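You operate a simulated robot arm through the tools that you are given. There is no shell and no other tool. Be economical: measure what you need, move in short steps, check, and stop when the job is done.

You are at the controls of a simulated two-armed robot. One attempt, no reset.

## Task
Take the pipe on the right end of the drawer bench and put it away on the top of the grey bench. Take the long red pipe on the squared mat and put it away on the floor of the big tray. Take the cartridge carton from the right end of the drawer bench and leave it on the top of the steel bench. Take the white-band union on the top of the wooden table and put it away on the shelf of the hose bench. Open the left blue drawer, put the pink tape from the inside of the left blue drawer on the top of the long desk and shut the drawer again. Take the small tee and leave it on the middle of the drawer bench. Fetch the small elbow and set it on the desk top in front of the grey boxes. Put the white cup in the inside of the sink. Put the yellow brush on the top of the wooden table away on the narrow shelf over the tall bench. Open the large drawer. Any order will do. Set down upright: cartridge carton, white-band union, white cup.

It is judged by the outcome, as a careful person would: the job done as asked, and still so three seconds after it is handed in. It fails if anything else is knocked over, pushed out of place, dropped, spilled or broken.

## Robot
Two 7-joint arms with two-finger parallel grippers on one trunk, on a base that drives. Base frame: it is fixed to the floor where the robot stands at the start and does not move with it; the origin is under the middle of the robot, x ahead of it, y to its left, z up. Readings come in m, degrees, newtons and seconds.
The left shoulder is at the start at [0.07, 0.133, 1.226], the right one opposite. With the tool pointing down near the work surface each hand reaches from about 0.1 to 0.56 m from the robot's upright axis, wherever it stands, measured 20 degrees to its own side. Places, roughly: desk top in front of the grey boxes [0.5, 3.7, 0.8]; floor of the big tray [-4.8, -3.5, 0.8]; inside of the sink [-7.4, -1.2, 0.7]; large drawer [-4.7, -2.2, 0.9]; left blue drawer [0.5, 2, 0.7]; long red pipe (31x5x7 cm) [0.6, 0.2, 0.9]; middle of the drawer bench [0.5, 1.3, 0.9]; narrow shelf over the tall bench [-5.1, -1.9, 1.2]; pink tape (6x6x2 cm) [0.5, 2.1, 0.7]; shelf of the hose bench [-1.7, -5.3, 0.3]; small elbow [0.75, 2.25, 1]; small tee [0.75, 2, 1]; top of the grey bench [-6.4, 3.8, 0.9]; top of the long desk [-0.6, 3.8, 0.8]; top of the steel bench [0.6, -1, 0.8]; white cup (7x7x9 cm) [-4.8, -3.2, 0.8]; white-band union [-5, -3.25, 0.75]; yellow brush (12x5x8 cm) [-4.7, -2.7, 0.8]. Payload 1.57 kg a hand.
The tool frame of a hand sits at the grasp point between the pads (the TCP): z along the fingers, y along the line on which they close. The tips reach 0.03 m beyond it. Largest opening 0.08 m; finger width 0.017, thickness 0.012; the body of the gripper, 0.04 by 0.082 m, starts 0.08 m behind the TCP.
Orientation is told as [roll, pitch, yaw] about the base's x, y, z axes, in that order, counted from this pose: with the fingers straight down and closing along the base's y, the tool's x points along the base's -x, its y along +y and its z along -z.

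## Interface
- The arms move only by the tool drive_tool. It takes "left_plan", "right_plan" or both (then of equal length, played together; a hand with none holds still); each is a list of rows, each a list of 6 numbers: the shift along the base's x, y, z in m, then the turn, a rotation vector about the base's x, y, z in degrees. In form: [[x, y, z, ax, ay, az], ...]. A call has 1 to 12 rows; each row shifts and turns the commanded pose from where the row before left it. "left_grip" and "right_grip" are, for a hand that has rows, the finger opening in m, from 0 to 0.08, set as the call begins (left out, the last holds). Rows are played at 5 a second. More than 0.05 m and 8.6 degrees between two rows, or a gripper value outside its range, and nothing of the call is played. A pose out of reach is approached as far as the arm can. The call stops where the force on the tool passes 40 N (or 10 N more than at its start, if that is more) or the arm is blocked; 0.2 s more then pass. The fingers move at their own pace (about 0.153 m/s each) and stop on an object; they squeeze with about 24 N. The grip force told is the motor's: it shows also when the fingers shut on nothing. Time passes only in rows, and 0.2 s behind the last, so rows that do not move let the fingers close. The reply holds the time, the measured pose of the TCP, the force on the tool along the base axes, the opening and the grip force, in the units named above and with some noise, with the torque about the TCP (base axes, N m) and any sound that the robot's microphone picked up.
- Cameras (640 x 400 px; columns grow to the right, rows downward): "scene" is now at [0.1284, -0.0131, 1.4335]; the picture's right is [-0.19, -0.98, 0.00], its down [-0.74, 0.14, -0.66] and it looks along [0.65, -0.12, -0.75] (base axes); focal length 256 px, centre (320, 200). "left" rides on the left gripper at [0.072, 0.006, -0.122] in its tool frame; the picture's right is [-0.09, 1.00, 0.00], its down [-0.84, -0.08, -0.54] and it looks along [-0.54, -0.05, 0.84] (tool axes); focal length 238 px, centre (320, 200). "right" rides on the right gripper at [0.072, -0.007, -0.122] in its tool frame; the picture's right is [0.09, 1.00, 0.00], its down [-0.84, 0.08, -0.54] and it looks along [-0.54, 0.05, 0.84] (tool axes); focal length 238 px, centre (320, 200). There is no depth. A picture from a camera that has moved, and an enlarged one, comes with that camera's place and axes in the base frame and with its lens.
- capture(camera): a new picture of that camera. The clock stands still meanwhile.
- slide_trunk(by): slides the trunk up (or, below 0, down) by that many m; the arms and the scene camera ride with it, the base frame stays. It gives what a move gives, with no picture.
- steer(legs): drives the robot by 1 to 6 legs, each [ahead, left, turn to the left] in m, m and degrees, along the robot's own axes; the way and the turn of a leg run together, so that a leg with both is an arc; at most 1.5 m and 180 degrees a leg. The arms and the cameras ride along, it lands a little off, and it stops where it bumps. It gives what a move gives.
- aim_head(pan, tilt): turns the head with the scene camera to pan (to the left, within 86 degrees either way) and tilt (down, from -29 to 69), counted from straight ahead of the robot. It gives what a move gives.
- zoom(camera, box): a new picture of the part [left, top, right, bottom] of that camera's present view, enlarged. The clock stands still meanwhile.
- job_done(): hands the job in; it is judged then, once.

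Go step by step. Nothing tells you exact positions but the pictures and the camera data: compare them with the known pose of the tool, close in by small moves and look again before you grip or let go. The budget is 535 turns and 336 pictures, counting those below and the enlarged ones. Unless the task says otherwise, let go and move clear before handing in, and close with one line.

The tools are called after "Emit:" as name(argument=value, ...) on one line, values as JSON. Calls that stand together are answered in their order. drive_tool: Moves the arms, as the interface text tells. Its arguments: {"type":"object","properties":{"left_plan":{"type":"array","items":{"type":"array","items":{"type":"number"}}},"left_grip":{"type":"number"},"right_plan":{"type":"array","items":{"type":"array","items":{"type":"number"}}},"right_grip":{"type":"number"}},"required":[]} The other tools are called the same way: slide_trunk (by) slides the trunk up or down; steer (legs) drives the base; aim_head (pan, tilt) turns the head that bears the scene camera; capture (camera) takes a picture; zoom (camera, box) takes an enlarged picture of a part of a camera's view; job_done () hands the job in.

At the start:

```text
t: 0.0
left_eef_pos: [0.48, 0.2457, 1.1332]
left_orientation: [-0.2, 0.1, 0.0]
left_contact_force: [-0.3, 0.0, -0.4]
left_ft_torque: [0.03, -0.04, 0.0]
left_grip_width: 0.08
left_grip_force: 0.1
right_eef_pos: [0.4653, -0.1365, 1.162]
right_orientation: [0.0, 0.0, -0.1]
right_contact_force: [-0.3, -0.6, -0.2]
right_ft_torque: [-0.01, 0.01, -0.01]
right_grip_width: 0.0798
right_grip_force: 0.1
trunk travel left (down, up): [-0.8, 0.14]
robot x, y, heading: [-0.0005, 0.0008, 0.1]
head pan, tilt: [-10.8, 48.5]
```

scene: 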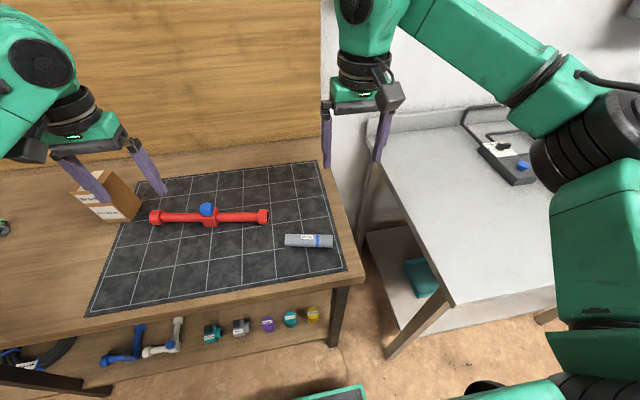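
right: 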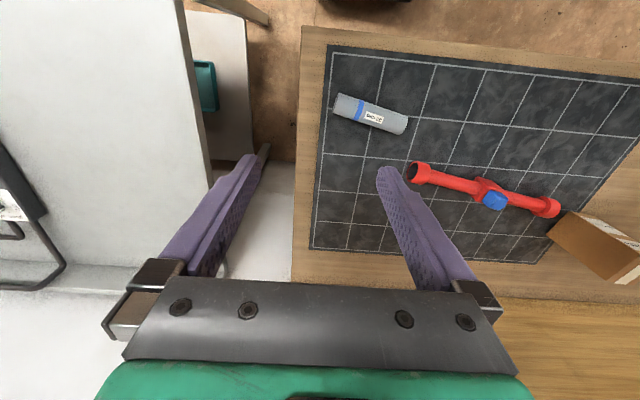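
left: 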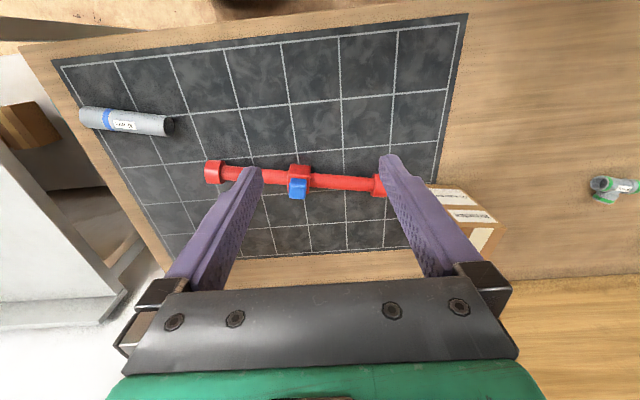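

I see the drawer bench ahead (top near z 0.88 by triangulating the red pipe), with mat, grey pipe, red pipe and carton. I'll look around first.

Emit:
aim_head(pan=70, tilt=30)

Emit:
capture(camera="scene")

Emit:
aim_head(pan=-75, tilt=30)

Emit:
capture(camera="scene")

```text
t: 1.5
left_eef_pos: [0.4809, 0.2444, 1.1328]
left_orientation: [-0.2, 0.1, -0.1]
left_contact_force: [-1.0, -0.8, -0.7]
left_ft_torque: [-0.01, 0.02, 0.01]
left_grip_width: 0.08
left_grip_force: 0.1
right_eef_pos: [0.4653, -0.1364, 1.1625]
right_orientation: [0.0, 0.0, 0.1]
right_contact_force: [0.2, -0.3, -0.2]
right_ft_torque: [-0.04, -0.04, 0.02]
right_grip_width: 0.0798
right_grip_force: 0.1
trunk travel left (down, up): [-0.8, 0.14]
robot x, y, heading: [0.0024, -0.0, -0.0]
head pan, tilt: [70.0, 30.0]
```

```text
332 pictures are left
camera scene: at [0.0825, 0.0866, 1.4611], right [0.94, -0.34, 0.0], down [-0.17, -0.47, -0.87], along [0.3, 0.81, -0.5], focal length 256 px, centre (320, 200)
```

scene: 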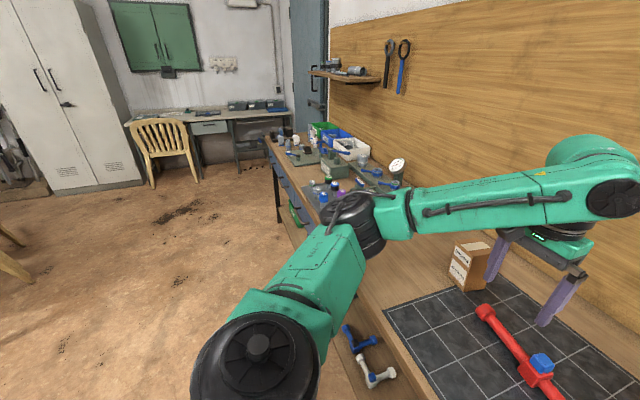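

```text
t: 3.8
left_eef_pos: [0.4807, 0.2442, 1.1329]
left_orientation: [-0.1, 0.1, -0.1]
left_contact_force: [-0.5, -0.8, -0.4]
left_ft_torque: [0.0, -0.01, 0.02]
left_grip_width: 0.08
left_grip_force: 0.1
right_eef_pos: [0.4659, -0.1366, 1.1626]
right_orientation: [0.0, 0.0, 0.0]
right_contact_force: [-0.7, 0.0, 0.1]
right_ft_torque: [-0.01, 0.03, 0.02]
right_grip_width: 0.0799
right_grip_force: 0.1
trunk travel left (down, up): [-0.8, 0.14]
robot x, y, heading: [-0.0001, 0.0037, -0.0]
head pan, tilt: [-75.0, 30.0]
```

```text
331 pictures are left
camera scene: at [0.0749, -0.0857, 1.4611], right [-0.97, -0.26, 0.0], down [-0.13, 0.48, -0.87], along [0.22, -0.84, -0.5], focal length 256 px, centre (320, 200)
```

scene: 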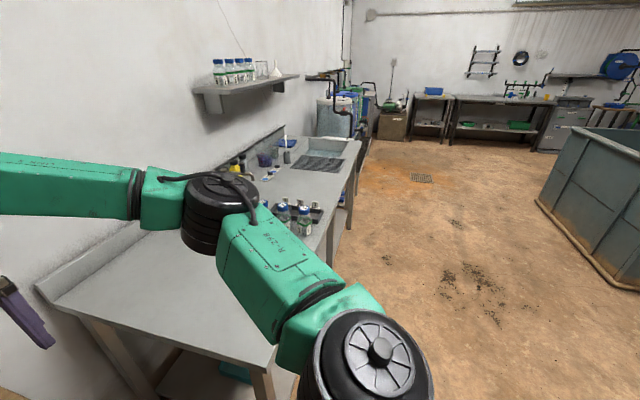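

Emit:
aim_head(pan=25, tilt=45)

Emit:
capture(camera="scene")

```text
t: 5.6
left_eef_pos: [0.4806, 0.2435, 1.1326]
left_orientation: [-0.2, 0.1, 0.0]
left_contact_force: [-1.0, 0.4, -0.2]
left_ft_torque: [-0.02, 0.03, 0.01]
left_grip_width: 0.0798
left_grip_force: 0.1
right_eef_pos: [0.4646, -0.1357, 1.1627]
right_orientation: [-0.1, 0.0, 0.0]
right_contact_force: [-0.6, 0.3, 0.2]
right_ft_torque: [0.04, 0.02, -0.02]
right_grip_width: 0.0801
right_grip_force: 0.1
trunk travel left (down, up): [-0.8, 0.14]
robot x, y, heading: [-0.0012, 0.0017, 0.0]
head pan, tilt: [25.0, 45.0]
```

```text
330 pictures are left
camera scene: at [0.1252, 0.0359, 1.4385], right [0.42, -0.91, 0.0], down [-0.64, -0.3, -0.71], along [0.64, 0.3, -0.71], focal length 256 px, centre (320, 200)
```

scene: 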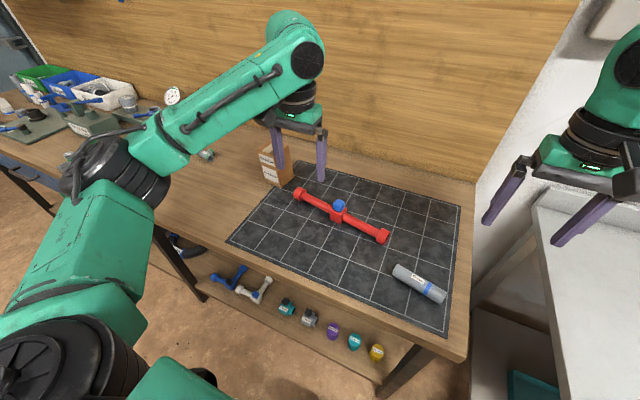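

Emit:
aim_head(pan=0, tilt=69)

Emit:
capture(camera="scene")

```text
t: 6.5
left_eef_pos: [0.4802, 0.2446, 1.1327]
left_orientation: [-0.1, 0.1, 0.0]
left_contact_force: [0.0, 0.6, 0.1]
left_ft_torque: [0.01, 0.02, -0.03]
left_grip_width: 0.0801
left_grip_force: 0.1
right_eef_pos: [0.4649, -0.1365, 1.1621]
right_orientation: [0.0, 0.0, 0.1]
right_contact_force: [0.0, -0.6, 0.5]
right_ft_torque: [0.02, -0.03, 0.0]
right_grip_width: 0.08
right_grip_force: 0.1
trunk travel left (down, up): [-0.8, 0.14]
robot x, y, heading: [0.0, 0.0007, 0.0]
head pan, tilt: [0.0, 68.8]
```

```text
329 pictures are left
camera scene: at [0.1074, 0.0018, 1.4096], right [0.0, -1.0, 0.0], down [-0.93, 0.0, -0.36], along [0.36, 0.0, -0.93], focal length 256 px, centre (320, 200)
```

scene: 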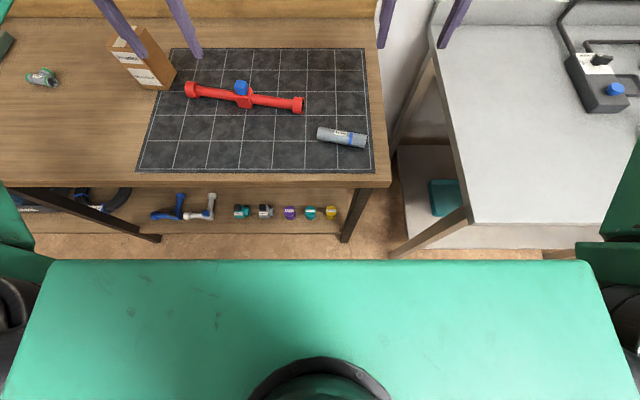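

Emit:
steer(legs=[[0, 0.22, 0]])

Emit:
capture(camera="left")

```text
t: 8.2
left_eef_pos: [0.4797, 0.4611, 1.1329]
left_orientation: [0.1, 0.1, 0.0]
left_contact_force: [0.3, -0.9, -0.3]
left_ft_torque: [-0.01, 0.0, 0.01]
left_grip_width: 0.0799
left_grip_force: 0.1
right_eef_pos: [0.4646, 0.0796, 1.1624]
right_orientation: [0.1, -0.1, 0.1]
right_contact_force: [-0.2, -0.1, -0.6]
right_ft_torque: [-0.01, 0.02, 0.01]
right_grip_width: 0.0798
right_grip_force: 0.0
trunk travel left (down, up): [-0.8, 0.14]
robot x, y, heading: [-0.0007, 0.2218, -0.0]
head pan, tilt: [0.0, 68.8]
```

```text
328 pictures are left
camera left: at [0.4084, 0.4678, 1.2563], right [0.09, 1.0, 0.0], down [0.84, -0.08, 0.54], along [0.54, -0.05, -0.84], focal length 238 px, centre (320, 200)
```

left: 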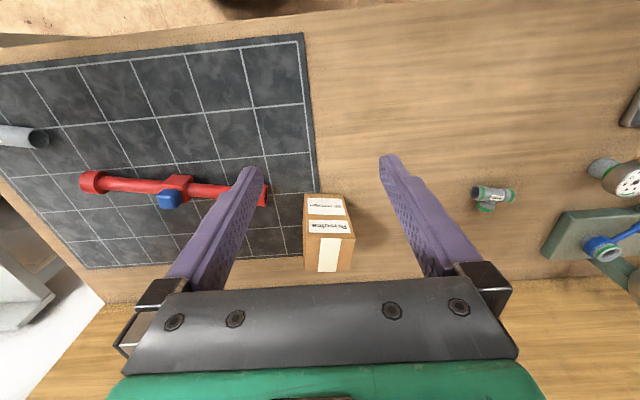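

Emit:
zoom(camera="left", box=[270, 170, 390, 290])

```text
3.33 times, centred on (330, 230) of left
camera zoom: at [0.4084, 0.4678, 1.2563], right [0.09, 1.0, 0.0], down [0.84, -0.08, 0.54], along [0.54, -0.05, -0.84], focal length 794 px, centre (287, 100)
```

zoom: 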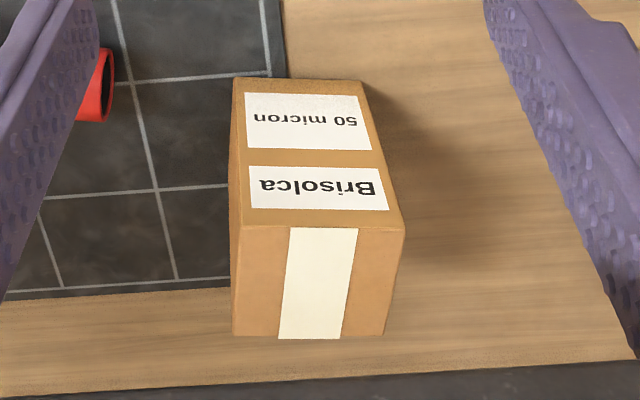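

Emit:
steer(legs=[[0.1, 0, 0]])

Emit:
drive_tool(left_plan=[[0.04, 0, 0, 0, 0, 0], [0.03, 0, 0, 0, 0, -2.5], [0.02, 0, 0, 0, 0, -3], [0, 0, -0.03, 0, 0, 0], [0, 0, 0, 0, 0, 0]])

Emit:
capture(camera="left")

```text
t: 9.3
left_eef_pos: [0.5771, 0.4622, 1.1341]
left_orientation: [0.0, -0.2, -0.2]
left_contact_force: [0.4, -0.3, -0.3]
left_ft_torque: [0.0, -0.02, 0.0]
left_grip_width: 0.08
left_grip_force: 0.2
right_eef_pos: [0.5612, 0.0797, 1.1643]
right_orientation: [0.0, 0.0, -0.2]
right_contact_force: [0.4, 0.6, 0.4]
right_ft_torque: [-0.04, 0.02, 0.0]
right_grip_width: 0.0801
right_grip_force: 0.0
trunk travel left (down, up): [-0.8, 0.14]
robot x, y, heading: [0.0975, 0.2167, -0.2]
head pan, tilt: [0.0, 68.8]
```

```text
t: 10.5
left_eef_pos: [0.6703, 0.4627, 1.1036]
left_orientation: [-0.1, -0.1, -5.6]
left_contact_force: [0.1, -0.4, 0.5]
left_ft_torque: [-0.02, -0.04, 0.01]
left_grip_width: 0.0801
left_grip_force: 0.1
right_eef_pos: [0.564, 0.0803, 1.1624]
right_orientation: [0.0, 0.0, -0.2]
right_contact_force: [-0.2, 0.0, 0.4]
right_ft_torque: [0.01, 0.01, 0.0]
right_grip_width: 0.08
right_grip_force: 0.1
trunk travel left (down, up): [-0.8, 0.14]
robot x, y, heading: [0.0985, 0.2188, 0.1]
head pan, tilt: [0.0, 68.8]
```

```text
326 pictures are left
camera left: at [0.6, 0.4764, 1.2262], right [0.19, 0.98, 0.0], down [0.83, -0.16, 0.54], along [0.53, -0.1, -0.84], focal length 238 px, centre (320, 200)
```

left: 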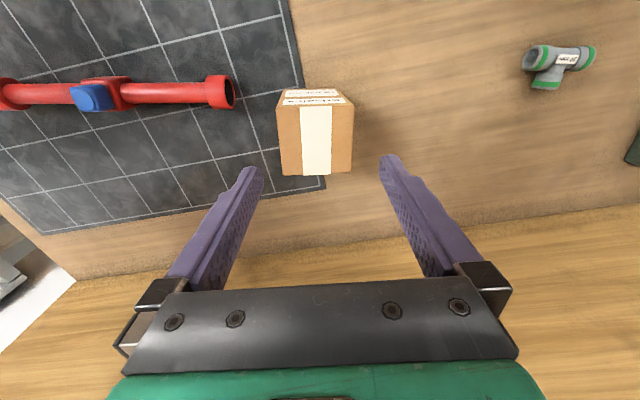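

Emit:
zoom(camera="left", box=[260, 80, 380, 190])

```text
3.64 times, centred on (320, 135) of left
camera zoom: at [0.6, 0.4764, 1.2262], right [0.19, 0.98, 0.0], down [0.83, -0.16, 0.54], along [0.53, -0.1, -0.84], focal length 867 px, centre (320, 436)
```

zoom: 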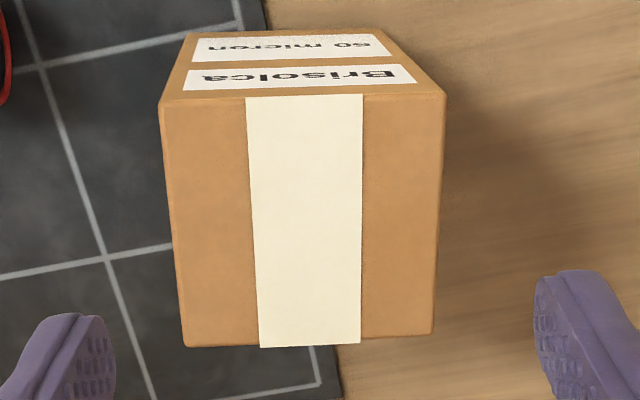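

Emit:
drive_tool(left_plan=[[0.006, -0.004, 0, 0, 0, -3], [0, 0, -0.04, 0, 0, 0], [0, 0, -0.02, 0, 0, 0], [0, 0, 0, 0, 0, 0]])

Emit:
capture(camera="left")

```text
t: 11.5
left_eef_pos: [0.6786, 0.4573, 1.0444]
left_orientation: [0.0, 0.1, -8.6]
left_contact_force: [0.1, -0.4, 0.8]
left_ft_torque: [-0.01, 0.0, -0.02]
left_grip_width: 0.0795
left_grip_force: 0.0
right_eef_pos: [0.5648, 0.0799, 1.1617]
right_orientation: [0.1, -0.1, -0.3]
right_contact_force: [0.1, 0.0, 0.1]
right_ft_torque: [-0.02, 0.04, 0.03]
right_grip_width: 0.0801
right_grip_force: 0.2
trunk travel left (down, up): [-0.8, 0.14]
robot x, y, heading: [0.0964, 0.2177, -0.3]
head pan, tilt: [0.0, 68.8]
```

```text
324 pictures are left
camera left: at [0.6081, 0.4759, 1.1664], right [0.24, 0.97, 0.0], down [0.82, -0.2, 0.54], along [0.53, -0.13, -0.84], focal length 238 px, centre (320, 200)
```

left: 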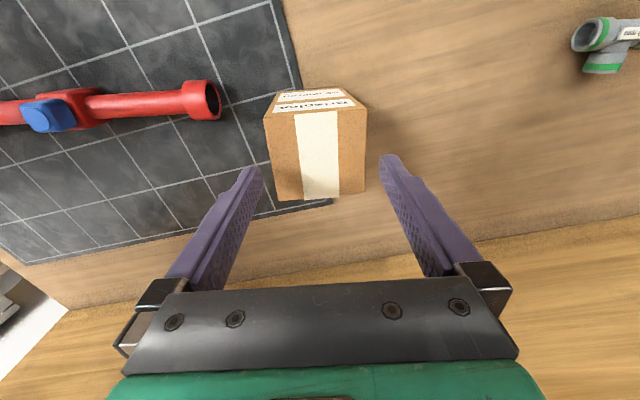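

Emit:
drive_tool(left_plan=[[-0.001, 0.0, -0.02, 0, 0, 0], [0, 0, -0.02, 0, 0, 0], [0, 0, -0.02, 0, 0, 0], [0, 0, -0.02, 0, 0, 0], [0, 0, -0.015, 0, 0, 0], [0, 0, 0, 0, 0, 0]])

Emit:
capture(camera="left")

```text
t: 12.9
left_eef_pos: [0.6752, 0.457, 0.9484]
left_orientation: [0.0, 0.1, -8.6]
left_contact_force: [-0.5, -3.6, 2.1]
left_ft_torque: [-0.3, 0.02, -0.05]
left_grip_width: 0.08
left_grip_force: 0.0
right_eef_pos: [0.5644, 0.0784, 1.1627]
right_orientation: [0.0, -0.1, -0.2]
right_contact_force: [0.5, 0.3, -0.2]
right_ft_torque: [0.01, 0.0, -0.01]
right_grip_width: 0.0799
right_grip_force: 0.1
trunk travel left (down, up): [-0.8, 0.14]
robot x, y, heading: [0.0995, 0.2219, -0.1]
head pan, tilt: [0.0, 68.8]
```

```text
323 pictures are left
camera left: at [0.6057, 0.4744, 1.0708], right [0.24, 0.97, 0.0], down [0.82, -0.2, 0.54], along [0.53, -0.13, -0.84], focal length 238 px, centre (320, 200)
```

left: 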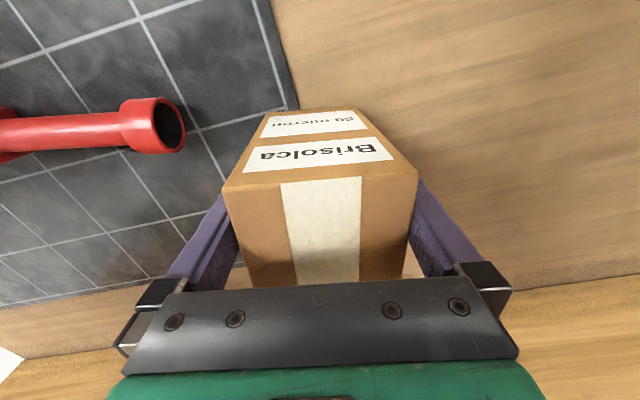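

Emit:
drive_tool(left_plan=[[0, 0, 0, 0, 0, 0], [0, 0, 0, 0, 0, 0], [0, 0, 0.03, 0, 0, 0], [0, 0, 0.04, 0, 0, 0], [0, 0, 0.04, 0, 0, 0], [0, 0, 0.03, 0, 0, 0], [0, 0, 0, 0, 0, 0]], left_grip=0.0)

Emit:
capture(camera="left")

```text
t: 14.5
left_eef_pos: [0.6745, 0.4571, 1.0873]
left_orientation: [0.0, 0.1, -8.5]
left_contact_force: [0.2, 0.1, 0.1]
left_ft_torque: [0.01, -0.01, -0.02]
left_grip_width: 0.0
left_grip_force: 21.0
right_eef_pos: [0.5653, 0.0796, 1.1628]
right_orientation: [0.0, 0.0, -0.2]
right_contact_force: [0.2, -0.4, 0.0]
right_ft_torque: [-0.04, 0.0, 0.01]
right_grip_width: 0.08
right_grip_force: 0.1
trunk travel left (down, up): [-0.8, 0.14]
robot x, y, heading: [0.0985, 0.2174, -0.1]
head pan, tilt: [0.0, 68.8]
```

```text
322 pictures are left
camera left: at [0.6051, 0.4743, 1.2106], right [0.24, 0.97, 0.0], down [0.82, -0.2, 0.54], along [0.53, -0.13, -0.84], focal length 238 px, centre (320, 200)
```

left: 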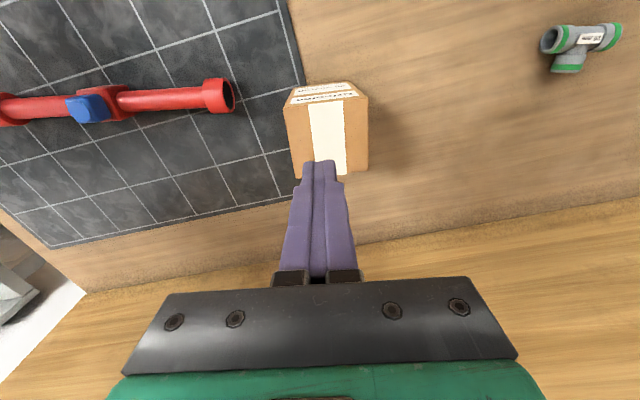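

The fingers closed empty: the carton shifted ~5 mm but stayed put. I'll retry, checking the grip before lifting.

Emit:
drive_tool(left_plan=[[0, 0.006, 0, 0, 0, 0], [0, 0, 0, 0, 0, 0], [0, 0, 0, 0, 0, 0]], left_grip=0.08)

Emit:
zoom(camera="left", box=[220, 70, 420, 200])

```text
t: 15.3
left_eef_pos: [0.6761, 0.4616, 1.0869]
left_orientation: [-0.1, 0.0, -8.5]
left_contact_force: [0.4, -0.5, 0.1]
left_ft_torque: [0.02, 0.0, -0.02]
left_grip_width: 0.08
left_grip_force: 0.0
right_eef_pos: [0.5642, 0.0799, 1.1629]
right_orientation: [0.0, 0.0, -0.2]
right_contact_force: [1.0, -0.2, 1.2]
right_ft_torque: [0.02, -0.04, 0.03]
right_grip_width: 0.08
right_grip_force: 0.0
trunk travel left (down, up): [-0.8, 0.14]
robot x, y, heading: [0.0998, 0.2183, -0.2]
head pan, tilt: [0.0, 68.8]
```

```text
3.08 times, centred on (320, 135) of left
camera zoom: at [0.6054, 0.4806, 1.2104], right [0.24, 0.97, 0.0], down [0.82, -0.2, 0.54], along [0.53, -0.13, -0.84], focal length 733 px, centre (320, 400)
```

zoom: 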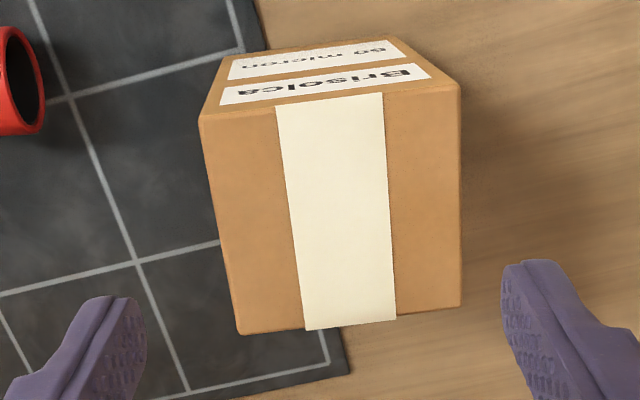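

Emit:
drive_tool(left_plan=[[0.003, 0.006, -0.02, 0, 0, 1.5], [0, 0, -0.025, 0, 0, 0], [0, 0, 0, 0, 0, 0]])

Emit:
capture(camera="left")

```text
t: 16.1
left_eef_pos: [0.6779, 0.4687, 1.0449]
left_orientation: [-0.2, 0.1, -7.1]
left_contact_force: [0.2, -0.7, 1.0]
left_ft_torque: [0.0, 0.01, 0.03]
left_grip_width: 0.0801
left_grip_force: 0.1
right_eef_pos: [0.563, 0.0798, 1.1625]
right_orientation: [0.0, 0.0, -0.2]
right_contact_force: [0.2, 0.0, 0.5]
right_ft_torque: [0.02, 0.01, 0.03]
right_grip_width: 0.0801
right_grip_force: 0.2
trunk travel left (down, up): [-0.8, 0.14]
robot x, y, heading: [0.1009, 0.222, -0.1]
head pan, tilt: [0.0, 68.8]
```

```text
320 pictures are left
camera left: at [0.6078, 0.484, 1.1667], right [0.22, 0.98, 0.0], down [0.82, -0.18, 0.54], along [0.53, -0.12, -0.84], focal length 238 px, centre (320, 200)
```

left: 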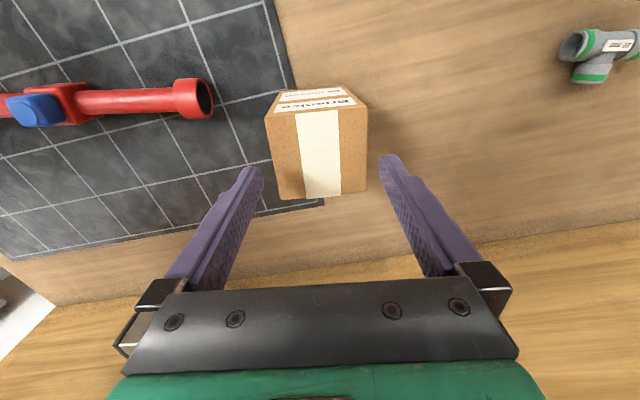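

Emit:
drive_tool(left_plan=[[0, 0, -0.025, 0, 0, 0], [0, 0, -0.02, 0, 0, 0], [0, 0, -0.02, 0, 0, 0], [0, 0, -0.02, 0, 0, 0], [0, 0, -0.02, 0, 0, 0], [0, 0, 0, 0, 0, 0]])

Emit:
drive_tool(left_plan=[[0, 0, 0, 0, 0, 0], [0, 0, 0, 0, 0, 0], [0, 0, 0, 0, 0, 0], [0, 0, 0, 0, 0, 0]], left_grip=0.05)

Emit:
capture(camera="left")

```text
t: 17.5
left_eef_pos: [0.677, 0.4678, 0.9366]
left_orientation: [0.0, 0.1, -7.2]
left_contact_force: [-1.8, -3.7, 2.1]
left_ft_torque: [-0.39, 0.09, -0.14]
left_grip_width: 0.0799
left_grip_force: 0.1
right_eef_pos: [0.5627, 0.0794, 1.1623]
right_orientation: [0.1, 0.1, -0.2]
right_contact_force: [0.5, -0.9, 0.0]
right_ft_torque: [-0.02, 0.07, 0.02]
right_grip_width: 0.08
right_grip_force: 0.0
trunk travel left (down, up): [-0.8, 0.14]
robot x, y, heading: [0.0985, 0.2154, 0.1]
head pan, tilt: [0.0, 68.8]
```

```text
t: 18.5
left_eef_pos: [0.679, 0.4701, 0.9358]
left_orientation: [0.0, 0.1, -7.1]
left_contact_force: [0.1, 0.5, -0.1]
left_ft_torque: [0.0, 0.01, 0.0]
left_grip_width: 0.0749
left_grip_force: 24.6
right_eef_pos: [0.5638, 0.0804, 1.1628]
right_orientation: [0.1, 0.0, -0.1]
right_contact_force: [-0.7, 0.5, -0.6]
right_ft_torque: [0.0, 0.04, 0.05]
right_grip_width: 0.08
right_grip_force: 0.1
trunk travel left (down, up): [-0.8, 0.14]
robot x, y, heading: [0.1006, 0.2202, -0.1]
head pan, tilt: [0.0, 68.8]
```

```text
319 pictures are left
camera left: at [0.6082, 0.4857, 1.0591], right [0.21, 0.98, 0.0], down [0.82, -0.18, 0.54], along [0.53, -0.12, -0.84], focal length 238 px, centre (320, 200)
```

left: 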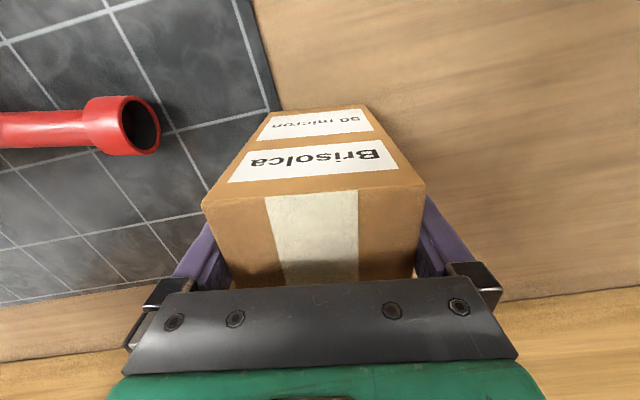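

Emit:
drive_tool(left_plan=[[0, 0, 0.008, 0, 0, 0], [0, 0, 0.008, 0, 0, 0], [0, 0, 0.01, 0, 0, 0], [0, 0, 0, 0, 0, 0]], left_grip=0.0)

Emit:
capture(camera="left")

```text
t: 19.5
left_eef_pos: [0.6811, 0.4697, 0.9618]
left_orientation: [-0.1, 0.0, -7.2]
left_contact_force: [0.8, 0.4, -1.6]
left_ft_torque: [0.04, -0.02, 0.0]
left_grip_width: 0.0747
left_grip_force: 23.9
right_eef_pos: [0.5643, 0.0803, 1.1619]
right_orientation: [0.0, 0.1, -0.2]
right_contact_force: [-0.6, 0.0, 0.3]
right_ft_torque: [0.02, -0.02, 0.0]
right_grip_width: 0.0801
right_grip_force: 0.0
trunk travel left (down, up): [-0.8, 0.14]
robot x, y, heading: [0.099, 0.2207, -0.3]
head pan, tilt: [0.0, 68.8]
```

```text
318 pictures are left
camera left: at [0.6096, 0.4857, 1.0862], right [0.21, 0.98, 0.0], down [0.82, -0.18, 0.54], along [0.53, -0.12, -0.84], focal length 238 px, centre (320, 200)
```

left: 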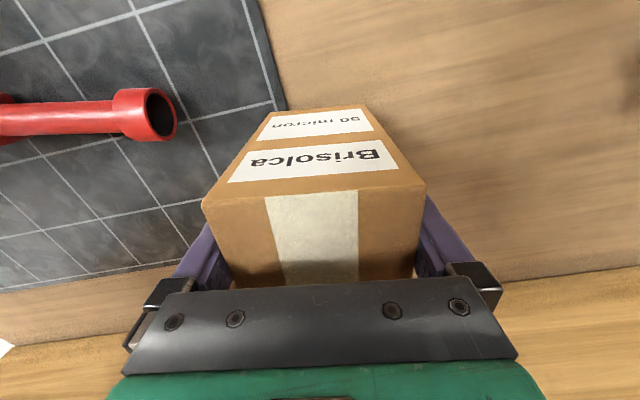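

Emit:
drive_tool(left_plan=[[0, 0, 0.02, 0, 0, 0], [0, 0, 0.025, 0, 0, 0], [0, 0, 0.025, 0, 0, 0], [-0.02, -0.02, 0.025, 0, 0, 0], [-0.03, -0.02, 0.025, 0, 0, 0], [-0.03, -0.02, 0.02, 0, 0, 0], [-0.03, -0.02, 0, 0, 0, 0], [-0.03, -0.02, 0, 0, 0, 0], [-0.03, -0.02, 0, 0, 0, 0]])

Emit:
steer(legs=[[-0.2, 0, 0], [0, -1.2, 0]])

Emit:
aim_head(pan=0, tilt=50)

Emit:
capture(camera="scene")

```text
t: 21.5
left_eef_pos: [0.5063, 0.3476, 1.1039]
left_orientation: [-0.1, 0.0, -6.9]
left_contact_force: [0.0, -0.4, -1.2]
left_ft_torque: [0.03, 0.0, 0.02]
left_grip_width: 0.075
left_grip_force: 24.3
right_eef_pos: [0.5634, 0.0799, 1.1615]
right_orientation: [0.0, 0.1, -0.2]
right_contact_force: [-0.2, -0.3, 0.2]
right_ft_torque: [-0.01, 0.0, -0.01]
right_grip_width: 0.08
right_grip_force: 0.0
trunk travel left (down, up): [-0.8, 0.14]
robot x, y, heading: [0.0996, 0.22, 0.1]
head pan, tilt: [0.0, 68.8]
```

```text
t: 28.9
left_eef_pos: [0.2907, -0.8826, 1.1044]
left_orientation: [0.0, 0.1, -8.7]
left_contact_force: [-0.6, 0.8, -1.9]
left_ft_torque: [-0.01, -0.01, -0.03]
left_grip_width: 0.0748
left_grip_force: 23.9
right_eef_pos: [0.3404, -1.1506, 1.1622]
right_orientation: [0.0, 0.0, -1.7]
right_contact_force: [0.7, 0.2, 0.8]
right_ft_torque: [0.03, 0.02, -0.02]
right_grip_width: 0.08
right_grip_force: 0.1
trunk travel left (down, up): [-0.8, 0.14]
robot x, y, heading: [-0.119, -1.002, -1.7]
head pan, tilt: [0.0, 68.8]
```

```text
t: 29.7
left_eef_pos: [0.2911, -0.8837, 1.1039]
left_orientation: [-0.3, 0.1, -8.7]
left_contact_force: [0.1, 0.2, -0.9]
left_ft_torque: [0.0, -0.03, 0.03]
left_grip_width: 0.0745
left_grip_force: 23.9
right_eef_pos: [0.3397, -1.1516, 1.1617]
right_orientation: [0.0, 0.0, -1.7]
right_contact_force: [-0.1, -0.2, -0.1]
right_ft_torque: [-0.02, 0.0, -0.01]
right_grip_width: 0.08
right_grip_force: 0.1
trunk travel left (down, up): [-0.8, 0.14]
robot x, y, heading: [-0.1227, -1.0011, -1.9]
head pan, tilt: [0.0, 50.0]
```

```text
317 pictures are left
camera scene: at [0.0076, -1.0036, 1.4314], right [-0.03, -1.0, 0.0], down [-0.77, 0.02, -0.64], along [0.64, -0.02, -0.77], focal length 256 px, centre (320, 200)
```

scene: 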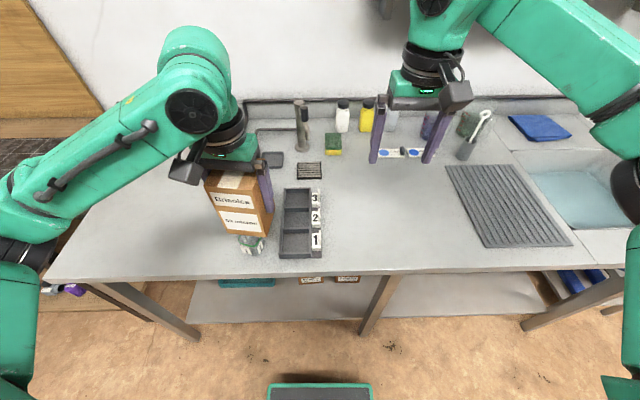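

Emit:
steer(legs=[[0, 0.27, 0]])

Emit:
drive_tool(left_plan=[[0.03, 0, 0, 0, 0, 0], [0.03, 0, 0, 0, 0, 0], [0.03, 0, 0, 0, 0, 0], [0.03, 0, 0, 0, 0, 0], [0.03, 0, 0, 0, 0, 0], [0, 0, 0, 0, 0, 0]])

Emit:
capture(camera="scene")

Emit:
capture(camera="left")

```text
t: 31.6
left_eef_pos: [0.3004, -0.6093, 1.1037]
left_orientation: [0.1, 0.1, -8.8]
left_contact_force: [-0.4, -0.2, -2.1]
left_ft_torque: [0.04, 0.02, 0.05]
left_grip_width: 0.0748
left_grip_force: 23.9
right_eef_pos: [0.3479, -0.8766, 1.1615]
right_orientation: [0.1, 0.1, -1.8]
right_contact_force: [0.0, 0.0, -0.5]
right_ft_torque: [0.01, 0.0, 0.03]
right_grip_width: 0.0798
right_grip_force: 0.1
trunk travel left (down, up): [-0.8, 0.14]
robot x, y, heading: [-0.1138, -0.7244, -1.6]
head pan, tilt: [0.0, 50.0]
```

```text
t: 33.0
left_eef_pos: [0.4474, -0.6059, 1.1073]
left_orientation: [-0.1, 0.0, -8.9]
left_contact_force: [-0.2, 0.4, -2.0]
left_ft_torque: [-0.03, 0.01, 0.01]
left_grip_width: 0.0748
left_grip_force: 23.8
right_eef_pos: [0.3486, -0.8742, 1.1633]
right_orientation: [-0.1, 0.0, -1.8]
right_contact_force: [0.4, -0.1, 0.7]
right_ft_torque: [0.0, -0.01, -0.03]
right_grip_width: 0.0799
right_grip_force: 0.0
trunk travel left (down, up): [-0.8, 0.14]
robot x, y, heading: [-0.1134, -0.7252, -1.6]
head pan, tilt: [0.0, 50.0]
```

```text
316 pictures are left
camera scene: at [0.0155, -0.7256, 1.4316], right [-0.03, -1.0, 0.0], down [-0.77, 0.02, -0.64], along [0.64, -0.02, -0.77], focal length 256 px, centre (320, 200)
```

scene: 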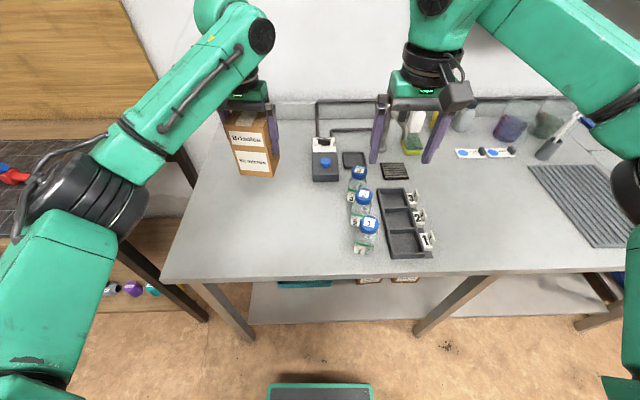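

```text
315 pictures are left
camera left: at [0.3786, -0.5873, 1.2306], right [0.24, 0.97, 0.0], down [0.82, -0.2, 0.54], along [0.53, -0.13, -0.84], focal length 238 px, centre (320, 200)
```

left: 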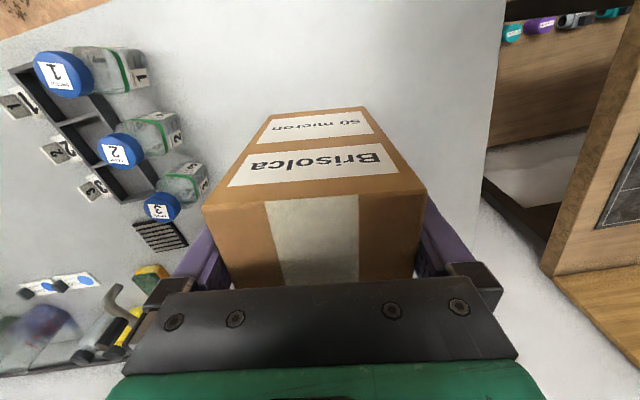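

Emit:
drive_tool(left_plan=[[0, 0, -0.04, 0, 0, 0], [0, 0, -0.04, 0, 0, 0], [0, 0, -0.04, 0, 0, 0], [0, 0, -0.04, 0, 0, 0], [0, 0, -0.02, 0, 0, 0], [0, 0, 0, 0, 0, 0]])

Emit:
capture(camera="scene")

```text
t: 34.5
left_eef_pos: [0.4496, -0.6056, 0.9245]
left_orientation: [0.2, 0.1, -8.8]
left_contact_force: [-0.9, 0.3, -1.3]
left_ft_torque: [0.03, 0.02, -0.01]
left_grip_width: 0.0748
left_grip_force: 23.5
right_eef_pos: [0.3471, -0.8759, 1.162]
right_orientation: [0.1, 0.0, -1.7]
right_contact_force: [0.2, -0.4, -0.6]
right_ft_torque: [-0.01, -0.01, 0.02]
right_grip_width: 0.0802
right_grip_force: 0.1
trunk travel left (down, up): [-0.8, 0.14]
robot x, y, heading: [-0.1134, -0.7223, -1.8]
head pan, tilt: [0.0, 50.0]
```

```text
314 pictures are left
camera scene: at [0.0158, -0.7264, 1.4315], right [-0.03, -1.0, 0.0], down [-0.77, 0.02, -0.64], along [0.64, -0.02, -0.77], focal length 256 px, centre (320, 200)
```

scene: 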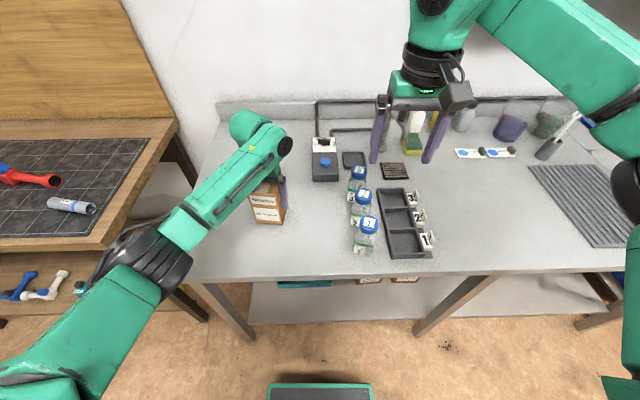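

Emit:
drive_tool(left_plan=[[0, 0, -0.015, 0, 0, 0], [0, 0, -0.008, 0, 0, 0], [0, 0, -0.005, 0, 0, 0], [0, 0, 0, 0, 0, 0]])

```text
t: 35.5
left_eef_pos: [0.4477, -0.6065, 0.9004]
left_orientation: [0.0, -0.3, -8.9]
left_contact_force: [1.9, 2.7, 28.2]
left_ft_torque: [0.12, 0.61, -0.07]
left_grip_width: 0.0749
left_grip_force: 23.7
right_eef_pos: [0.344, -0.8761, 1.164]
right_orientation: [0.0, -0.2, -1.8]
right_contact_force: [1.0, 1.3, -0.9]
right_ft_torque: [-0.02, -0.03, 0.02]
right_grip_width: 0.0799
right_grip_force: 0.1
trunk travel left (down, up): [-0.8, 0.14]
robot x, y, heading: [-0.1128, -0.7252, -1.6]
head pan, tilt: [0.0, 50.0]
```

Emit:
drive_tool(left_plan=[[0, 0, 0.004, 0, 0, 0], [0, 0, 0, 0, 0, 0]])

Emit:
drive_tool(left_plan=[[0, 0, 0, 0, 0, 0], [0, 0, 0, 0, 0, 0], [0, 0, 0, 0, 0, 0], [0, 0, 0.02, 0, 0, 0], [0, 0, 0.03, 0, 0, 0], [0, 0, 0.04, 0, 0, 0], [0, 0, 0.04, 0, 0, 0], [0, 0, 0.04, 0, 0, 0], [0, 0, 0.04, 0, 0, 0]], left_grip=0.08)

Emit:
capture(camera="left")

```text
t: 36.0
left_eef_pos: [0.4465, -0.6076, 0.8995]
left_orientation: [0.0, 0.0, -8.8]
left_contact_force: [0.3, 0.6, 10.0]
left_ft_torque: [0.1, -0.51, 0.12]
left_grip_width: 0.0749
left_grip_force: 24.3
right_eef_pos: [0.3461, -0.8748, 1.1625]
right_orientation: [0.0, 0.0, -1.8]
right_contact_force: [-0.5, 0.4, -0.5]
right_ft_torque: [0.01, -0.03, 0.0]
right_grip_width: 0.0798
right_grip_force: 0.1
trunk travel left (down, up): [-0.8, 0.14]
robot x, y, heading: [-0.1122, -0.7231, -1.7]
head pan, tilt: [0.0, 50.0]
```

```text
t: 38.0
left_eef_pos: [0.4482, -0.6054, 1.1074]
left_orientation: [0.0, 0.1, -8.8]
left_contact_force: [-0.3, 0.3, 0.0]
left_ft_torque: [0.02, -0.02, 0.0]
left_grip_width: 0.0799
left_grip_force: 0.0
right_eef_pos: [0.3471, -0.8756, 1.1629]
right_orientation: [0.0, 0.0, -1.8]
right_contact_force: [-1.2, -1.1, 0.4]
right_ft_torque: [0.03, 0.0, 0.0]
right_grip_width: 0.08
right_grip_force: 0.0
trunk travel left (down, up): [-0.8, 0.14]
robot x, y, heading: [-0.114, -0.7222, -1.8]
head pan, tilt: [0.0, 50.0]
```

```text
313 pictures are left
camera left: at [0.3781, -0.5881, 1.2313], right [0.24, 0.97, 0.0], down [0.82, -0.2, 0.54], along [0.52, -0.13, -0.84], focal length 238 px, centre (320, 200)
```

left: 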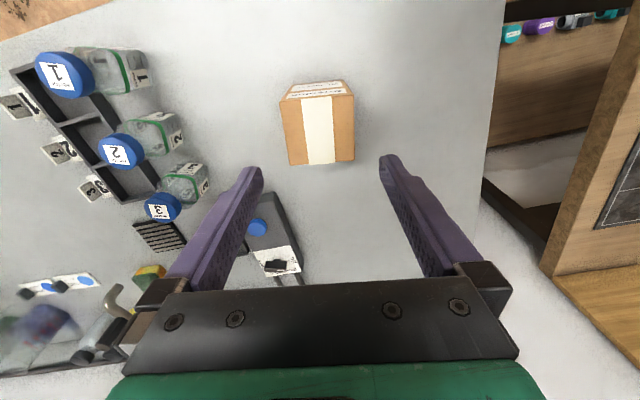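

Carton stands upright on the steel bench. Now over to the left end of the drawer bench to see the tee, elbow and drawers.

Emit:
steer(legs=[[-0.25, 0, 1.7], [0, 1.4, 0], [0, 1.3, 0]])

Emit:
aim_head(pan=0, tilt=40)

Emit:
capture(camera="scene")

```text
t: 52.6
left_eef_pos: [0.1282, 2.1311, 1.1077]
left_orientation: [0.0, 0.1, -5.6]
left_contact_force: [0.8, 0.7, 0.8]
left_ft_torque: [0.02, 0.02, -0.01]
left_grip_width: 0.0801
left_grip_force: 0.0
right_eef_pos: [0.0421, 1.8552, 1.1618]
right_orientation: [0.0, 0.0, 1.5]
right_contact_force: [-0.3, -0.4, -0.3]
right_ft_torque: [0.03, 0.01, 0.0]
right_grip_width: 0.0802
right_grip_force: 0.1
trunk travel left (down, up): [-0.8, 0.14]
robot x, y, heading: [-0.4287, 1.9823, 1.5]
head pan, tilt: [0.0, 50.0]
```

```text
t: 53.3
left_eef_pos: [0.1273, 2.1301, 1.1071]
left_orientation: [-0.1, 0.0, -5.5]
left_contact_force: [-0.1, 0.5, -1.0]
left_ft_torque: [0.01, -0.02, -0.02]
left_grip_width: 0.0798
left_grip_force: 0.0
right_eef_pos: [0.0419, 1.8562, 1.1623]
right_orientation: [-0.1, 0.0, 1.4]
right_contact_force: [0.3, 1.0, -0.9]
right_ft_torque: [-0.04, 0.02, 0.01]
right_grip_width: 0.0802
right_grip_force: 0.1
trunk travel left (down, up): [-0.8, 0.14]
robot x, y, heading: [-0.4252, 1.9792, 1.6]
head pan, tilt: [0.0, 40.0]
```

```text
312 pictures are left
camera scene: at [-0.2896, 1.9858, 1.4457], right [0.03, -1.0, 0.0], down [-0.64, -0.02, -0.77], along [0.77, 0.02, -0.64], focal length 256 px, centre (320, 200)
```

scene: 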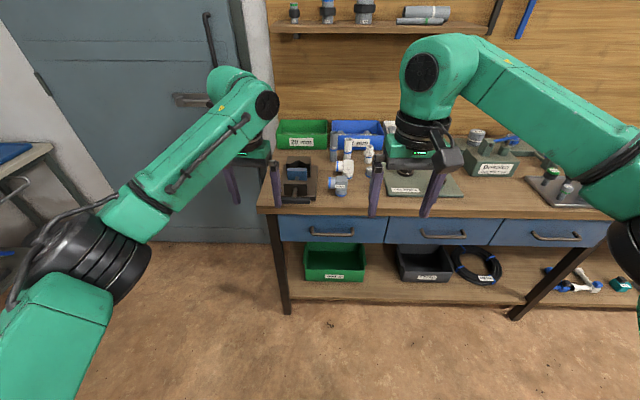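

Emit:
slide_trunk(by=0.13)

Emit:
steer(legs=[[0.4, 0, -1.5]])

Emit:
capture(camera="scene")

```text
t: 54.9
left_eef_pos: [0.1271, 2.1312, 1.2371]
left_orientation: [0.0, 0.1, -5.4]
left_contact_force: [0.3, -0.5, -0.3]
left_ft_torque: [0.02, -0.01, -0.01]
left_grip_width: 0.08
left_grip_force: 0.1
right_eef_pos: [0.0427, 1.8566, 1.2919]
right_orientation: [0.0, 0.0, 1.4]
right_contact_force: [-0.4, 0.1, 0.4]
right_ft_torque: [0.02, -0.02, 0.03]
right_grip_width: 0.0798
right_grip_force: 0.0
trunk travel left (down, up): [-0.93, 0.01]
robot x, y, heading: [-0.4261, 1.9818, 1.2]
head pan, tilt: [0.0, 40.0]
```

```text
t: 57.4
left_eef_pos: [0.5311, 2.1221, 1.2389]
left_orientation: [0.0, -0.1, -7.0]
left_contact_force: [0.8, 0.5, -0.2]
left_ft_torque: [-0.01, -0.02, 0.04]
left_grip_width: 0.0797
left_grip_force: 0.1
right_eef_pos: [0.4379, 1.8484, 1.2924]
right_orientation: [0.0, -0.1, -0.1]
right_contact_force: [0.0, 0.0, 0.2]
right_ft_torque: [-0.01, -0.05, 0.0]
right_grip_width: 0.0798
right_grip_force: 0.0
trunk travel left (down, up): [-0.93, 0.01]
robot x, y, heading: [-0.0224, 1.9834, -0.2]
head pan, tilt: [0.0, 40.0]
```

```text
311 pictures are left
camera scene: at [0.1095, 1.9875, 1.576], right [0.0, -1.0, 0.0], down [-0.64, 0.0, -0.77], along [0.77, 0.0, -0.64], focal length 256 px, centre (320, 200)
```

scene: 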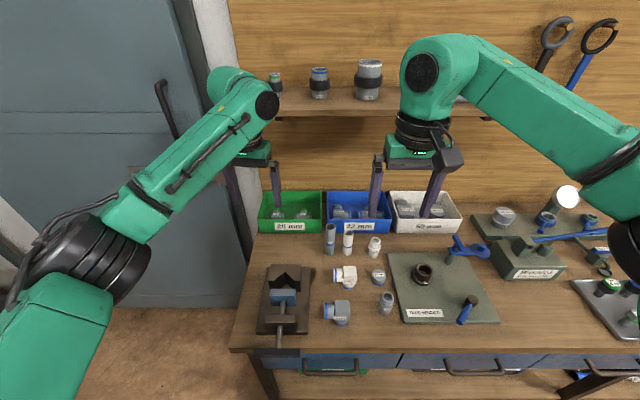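

Emit:
zoom(camera="scene", box=[240, 180, 480, 330])

Emit:
capture(camera="left")

Emit:
capture(camera="right")

```text
2.67 times, centred on (360, 255) of scene
camera zoom: at [0.1095, 1.9875, 1.576], right [0.0, -1.0, 0.0], down [-0.64, 0.0, -0.77], along [0.77, 0.0, -0.64], focal length 682 px, centre (213, 53)
```

zoom: 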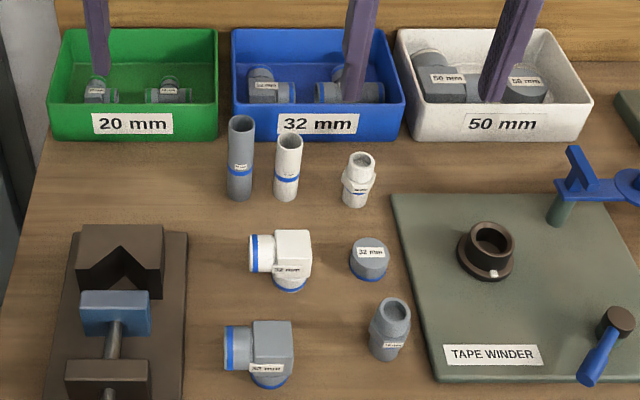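

```text
309 pictures are left
camera left: at [0.4606, 2.1375, 1.3617], right [0.21, 0.98, 0.0], down [0.82, -0.18, 0.54], along [0.53, -0.12, -0.84], focal length 238 px, centre (320, 200)
```

left: 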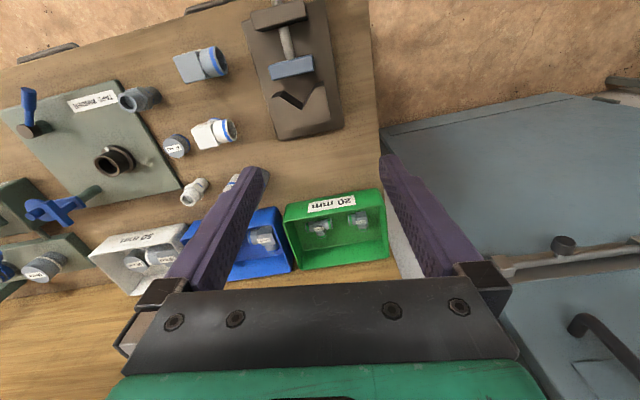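

```text
308 pictures are left
camera right: at [0.3666, 1.8431, 1.4166], right [-0.09, 1.0, 0.0], down [0.84, 0.08, 0.54], along [0.54, 0.05, -0.84], focal length 238 px, centre (320, 200)
```

right: 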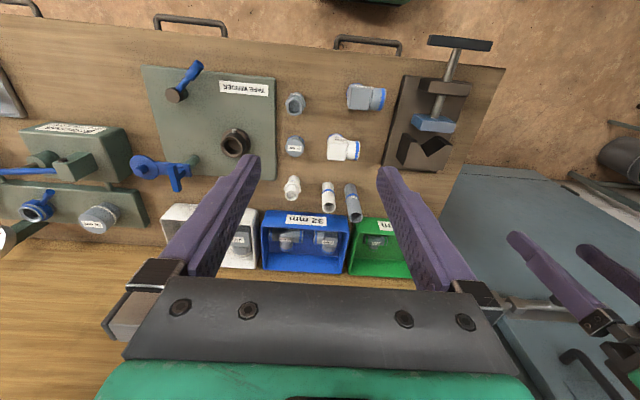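

Emit:
zoom(camera="left", box=[270, 180, 400, 280])

Emit:
zoom(camera="scene", box=[250, 180, 330, 240])

```text
4.00 times, centred on (335, 230) of left
camera zoom: at [0.4606, 2.1375, 1.3617], right [0.21, 0.98, 0.0], down [0.82, -0.18, 0.54], along [0.53, -0.12, -0.84], focal length 953 px, centre (260, 80)
```

zoom: 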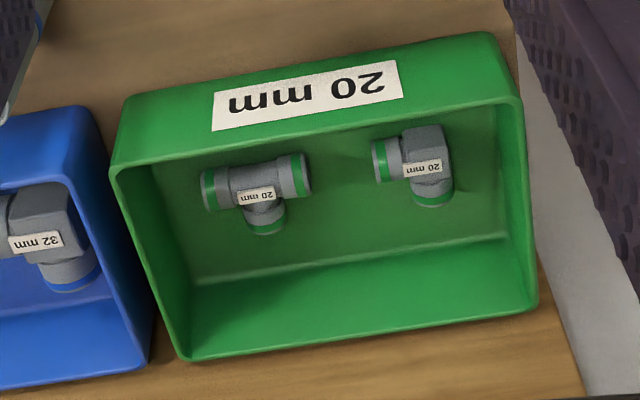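

```text
6.67 times, centred on (290, 210) of scene
camera zoom: at [0.1095, 1.9875, 1.576], right [0.0, -1.0, 0.0], down [-0.64, 0.0, -0.77], along [0.77, 0.0, -0.64], focal length 1704 px, centre (520, 133)
```

zoom: 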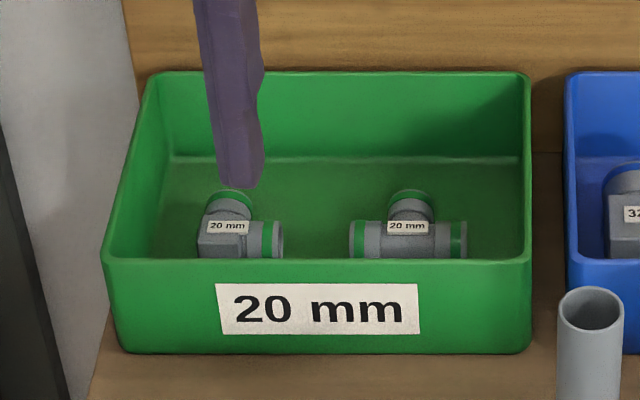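

Emit:
steer(legs=[[0.12, 0, 0]])

Emit:
drive_tool(left_plan=[[0, 0, 0, 0, -8, 3.5], [0, 0, -0.01, 0, -8, 3.5], [0.02, 0.01, -0.01, 0, -8, 0], [0.03, 0.01, -0.02, 0, -6, 0], [0.03, 0.01, -0.02, 0, 0, 0], [0.03, 0.01, -0.02, 0, 0, 0], [0, 0, 0, 0, 0, 0]])

Emit:
capture(camera="left")

Emit:
capture(camera="scene")

```text
t: 58.6
left_eef_pos: [0.6478, 2.1222, 1.2409]
left_orientation: [0.1, -0.3, -7.1]
left_contact_force: [0.1, -0.2, 0.6]
left_ft_torque: [-0.06, -0.05, -0.02]
left_grip_width: 0.0801
left_grip_force: 0.0
right_eef_pos: [0.5552, 1.8484, 1.2944]
right_orientation: [0.0, -0.3, -0.1]
right_contact_force: [-0.3, -0.9, 0.0]
right_ft_torque: [0.03, -0.02, 0.01]
right_grip_width: 0.08
right_grip_force: 0.0
trunk travel left (down, up): [-0.93, 0.01]
robot x, y, heading: [0.091, 1.9855, -0.2]
head pan, tilt: [0.0, 40.0]
```

```text
refused: row 1 steps farther than a row can; nothing moved
```

```text
305 pictures are left
camera left: at [0.5769, 2.1372, 1.363], right [0.21, 0.98, 0.0], down [0.82, -0.18, 0.55], along [0.53, -0.12, -0.84], focal length 238 px, centre (320, 200)
```

left: 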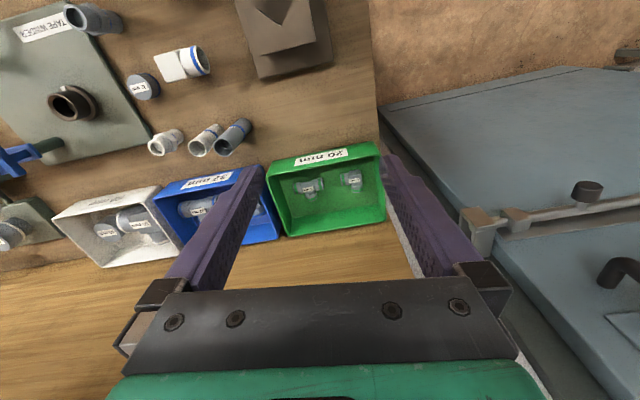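

```text
304 pictures are left
camera scene: at [0.2252, 1.9873, 1.5764], right [0.0, -1.0, 0.0], down [-0.64, 0.0, -0.77], along [0.77, 0.0, -0.64], focal length 256 px, centre (320, 200)
```

scene: 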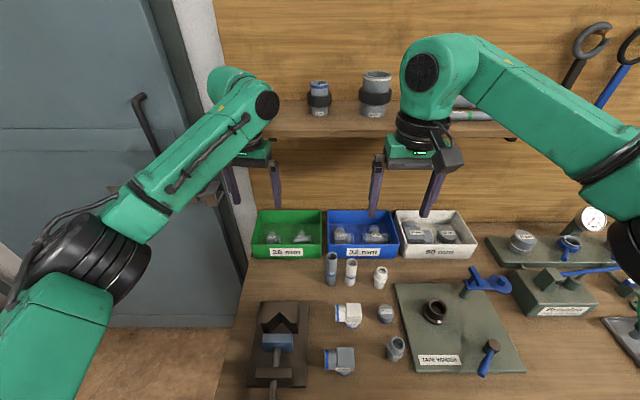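

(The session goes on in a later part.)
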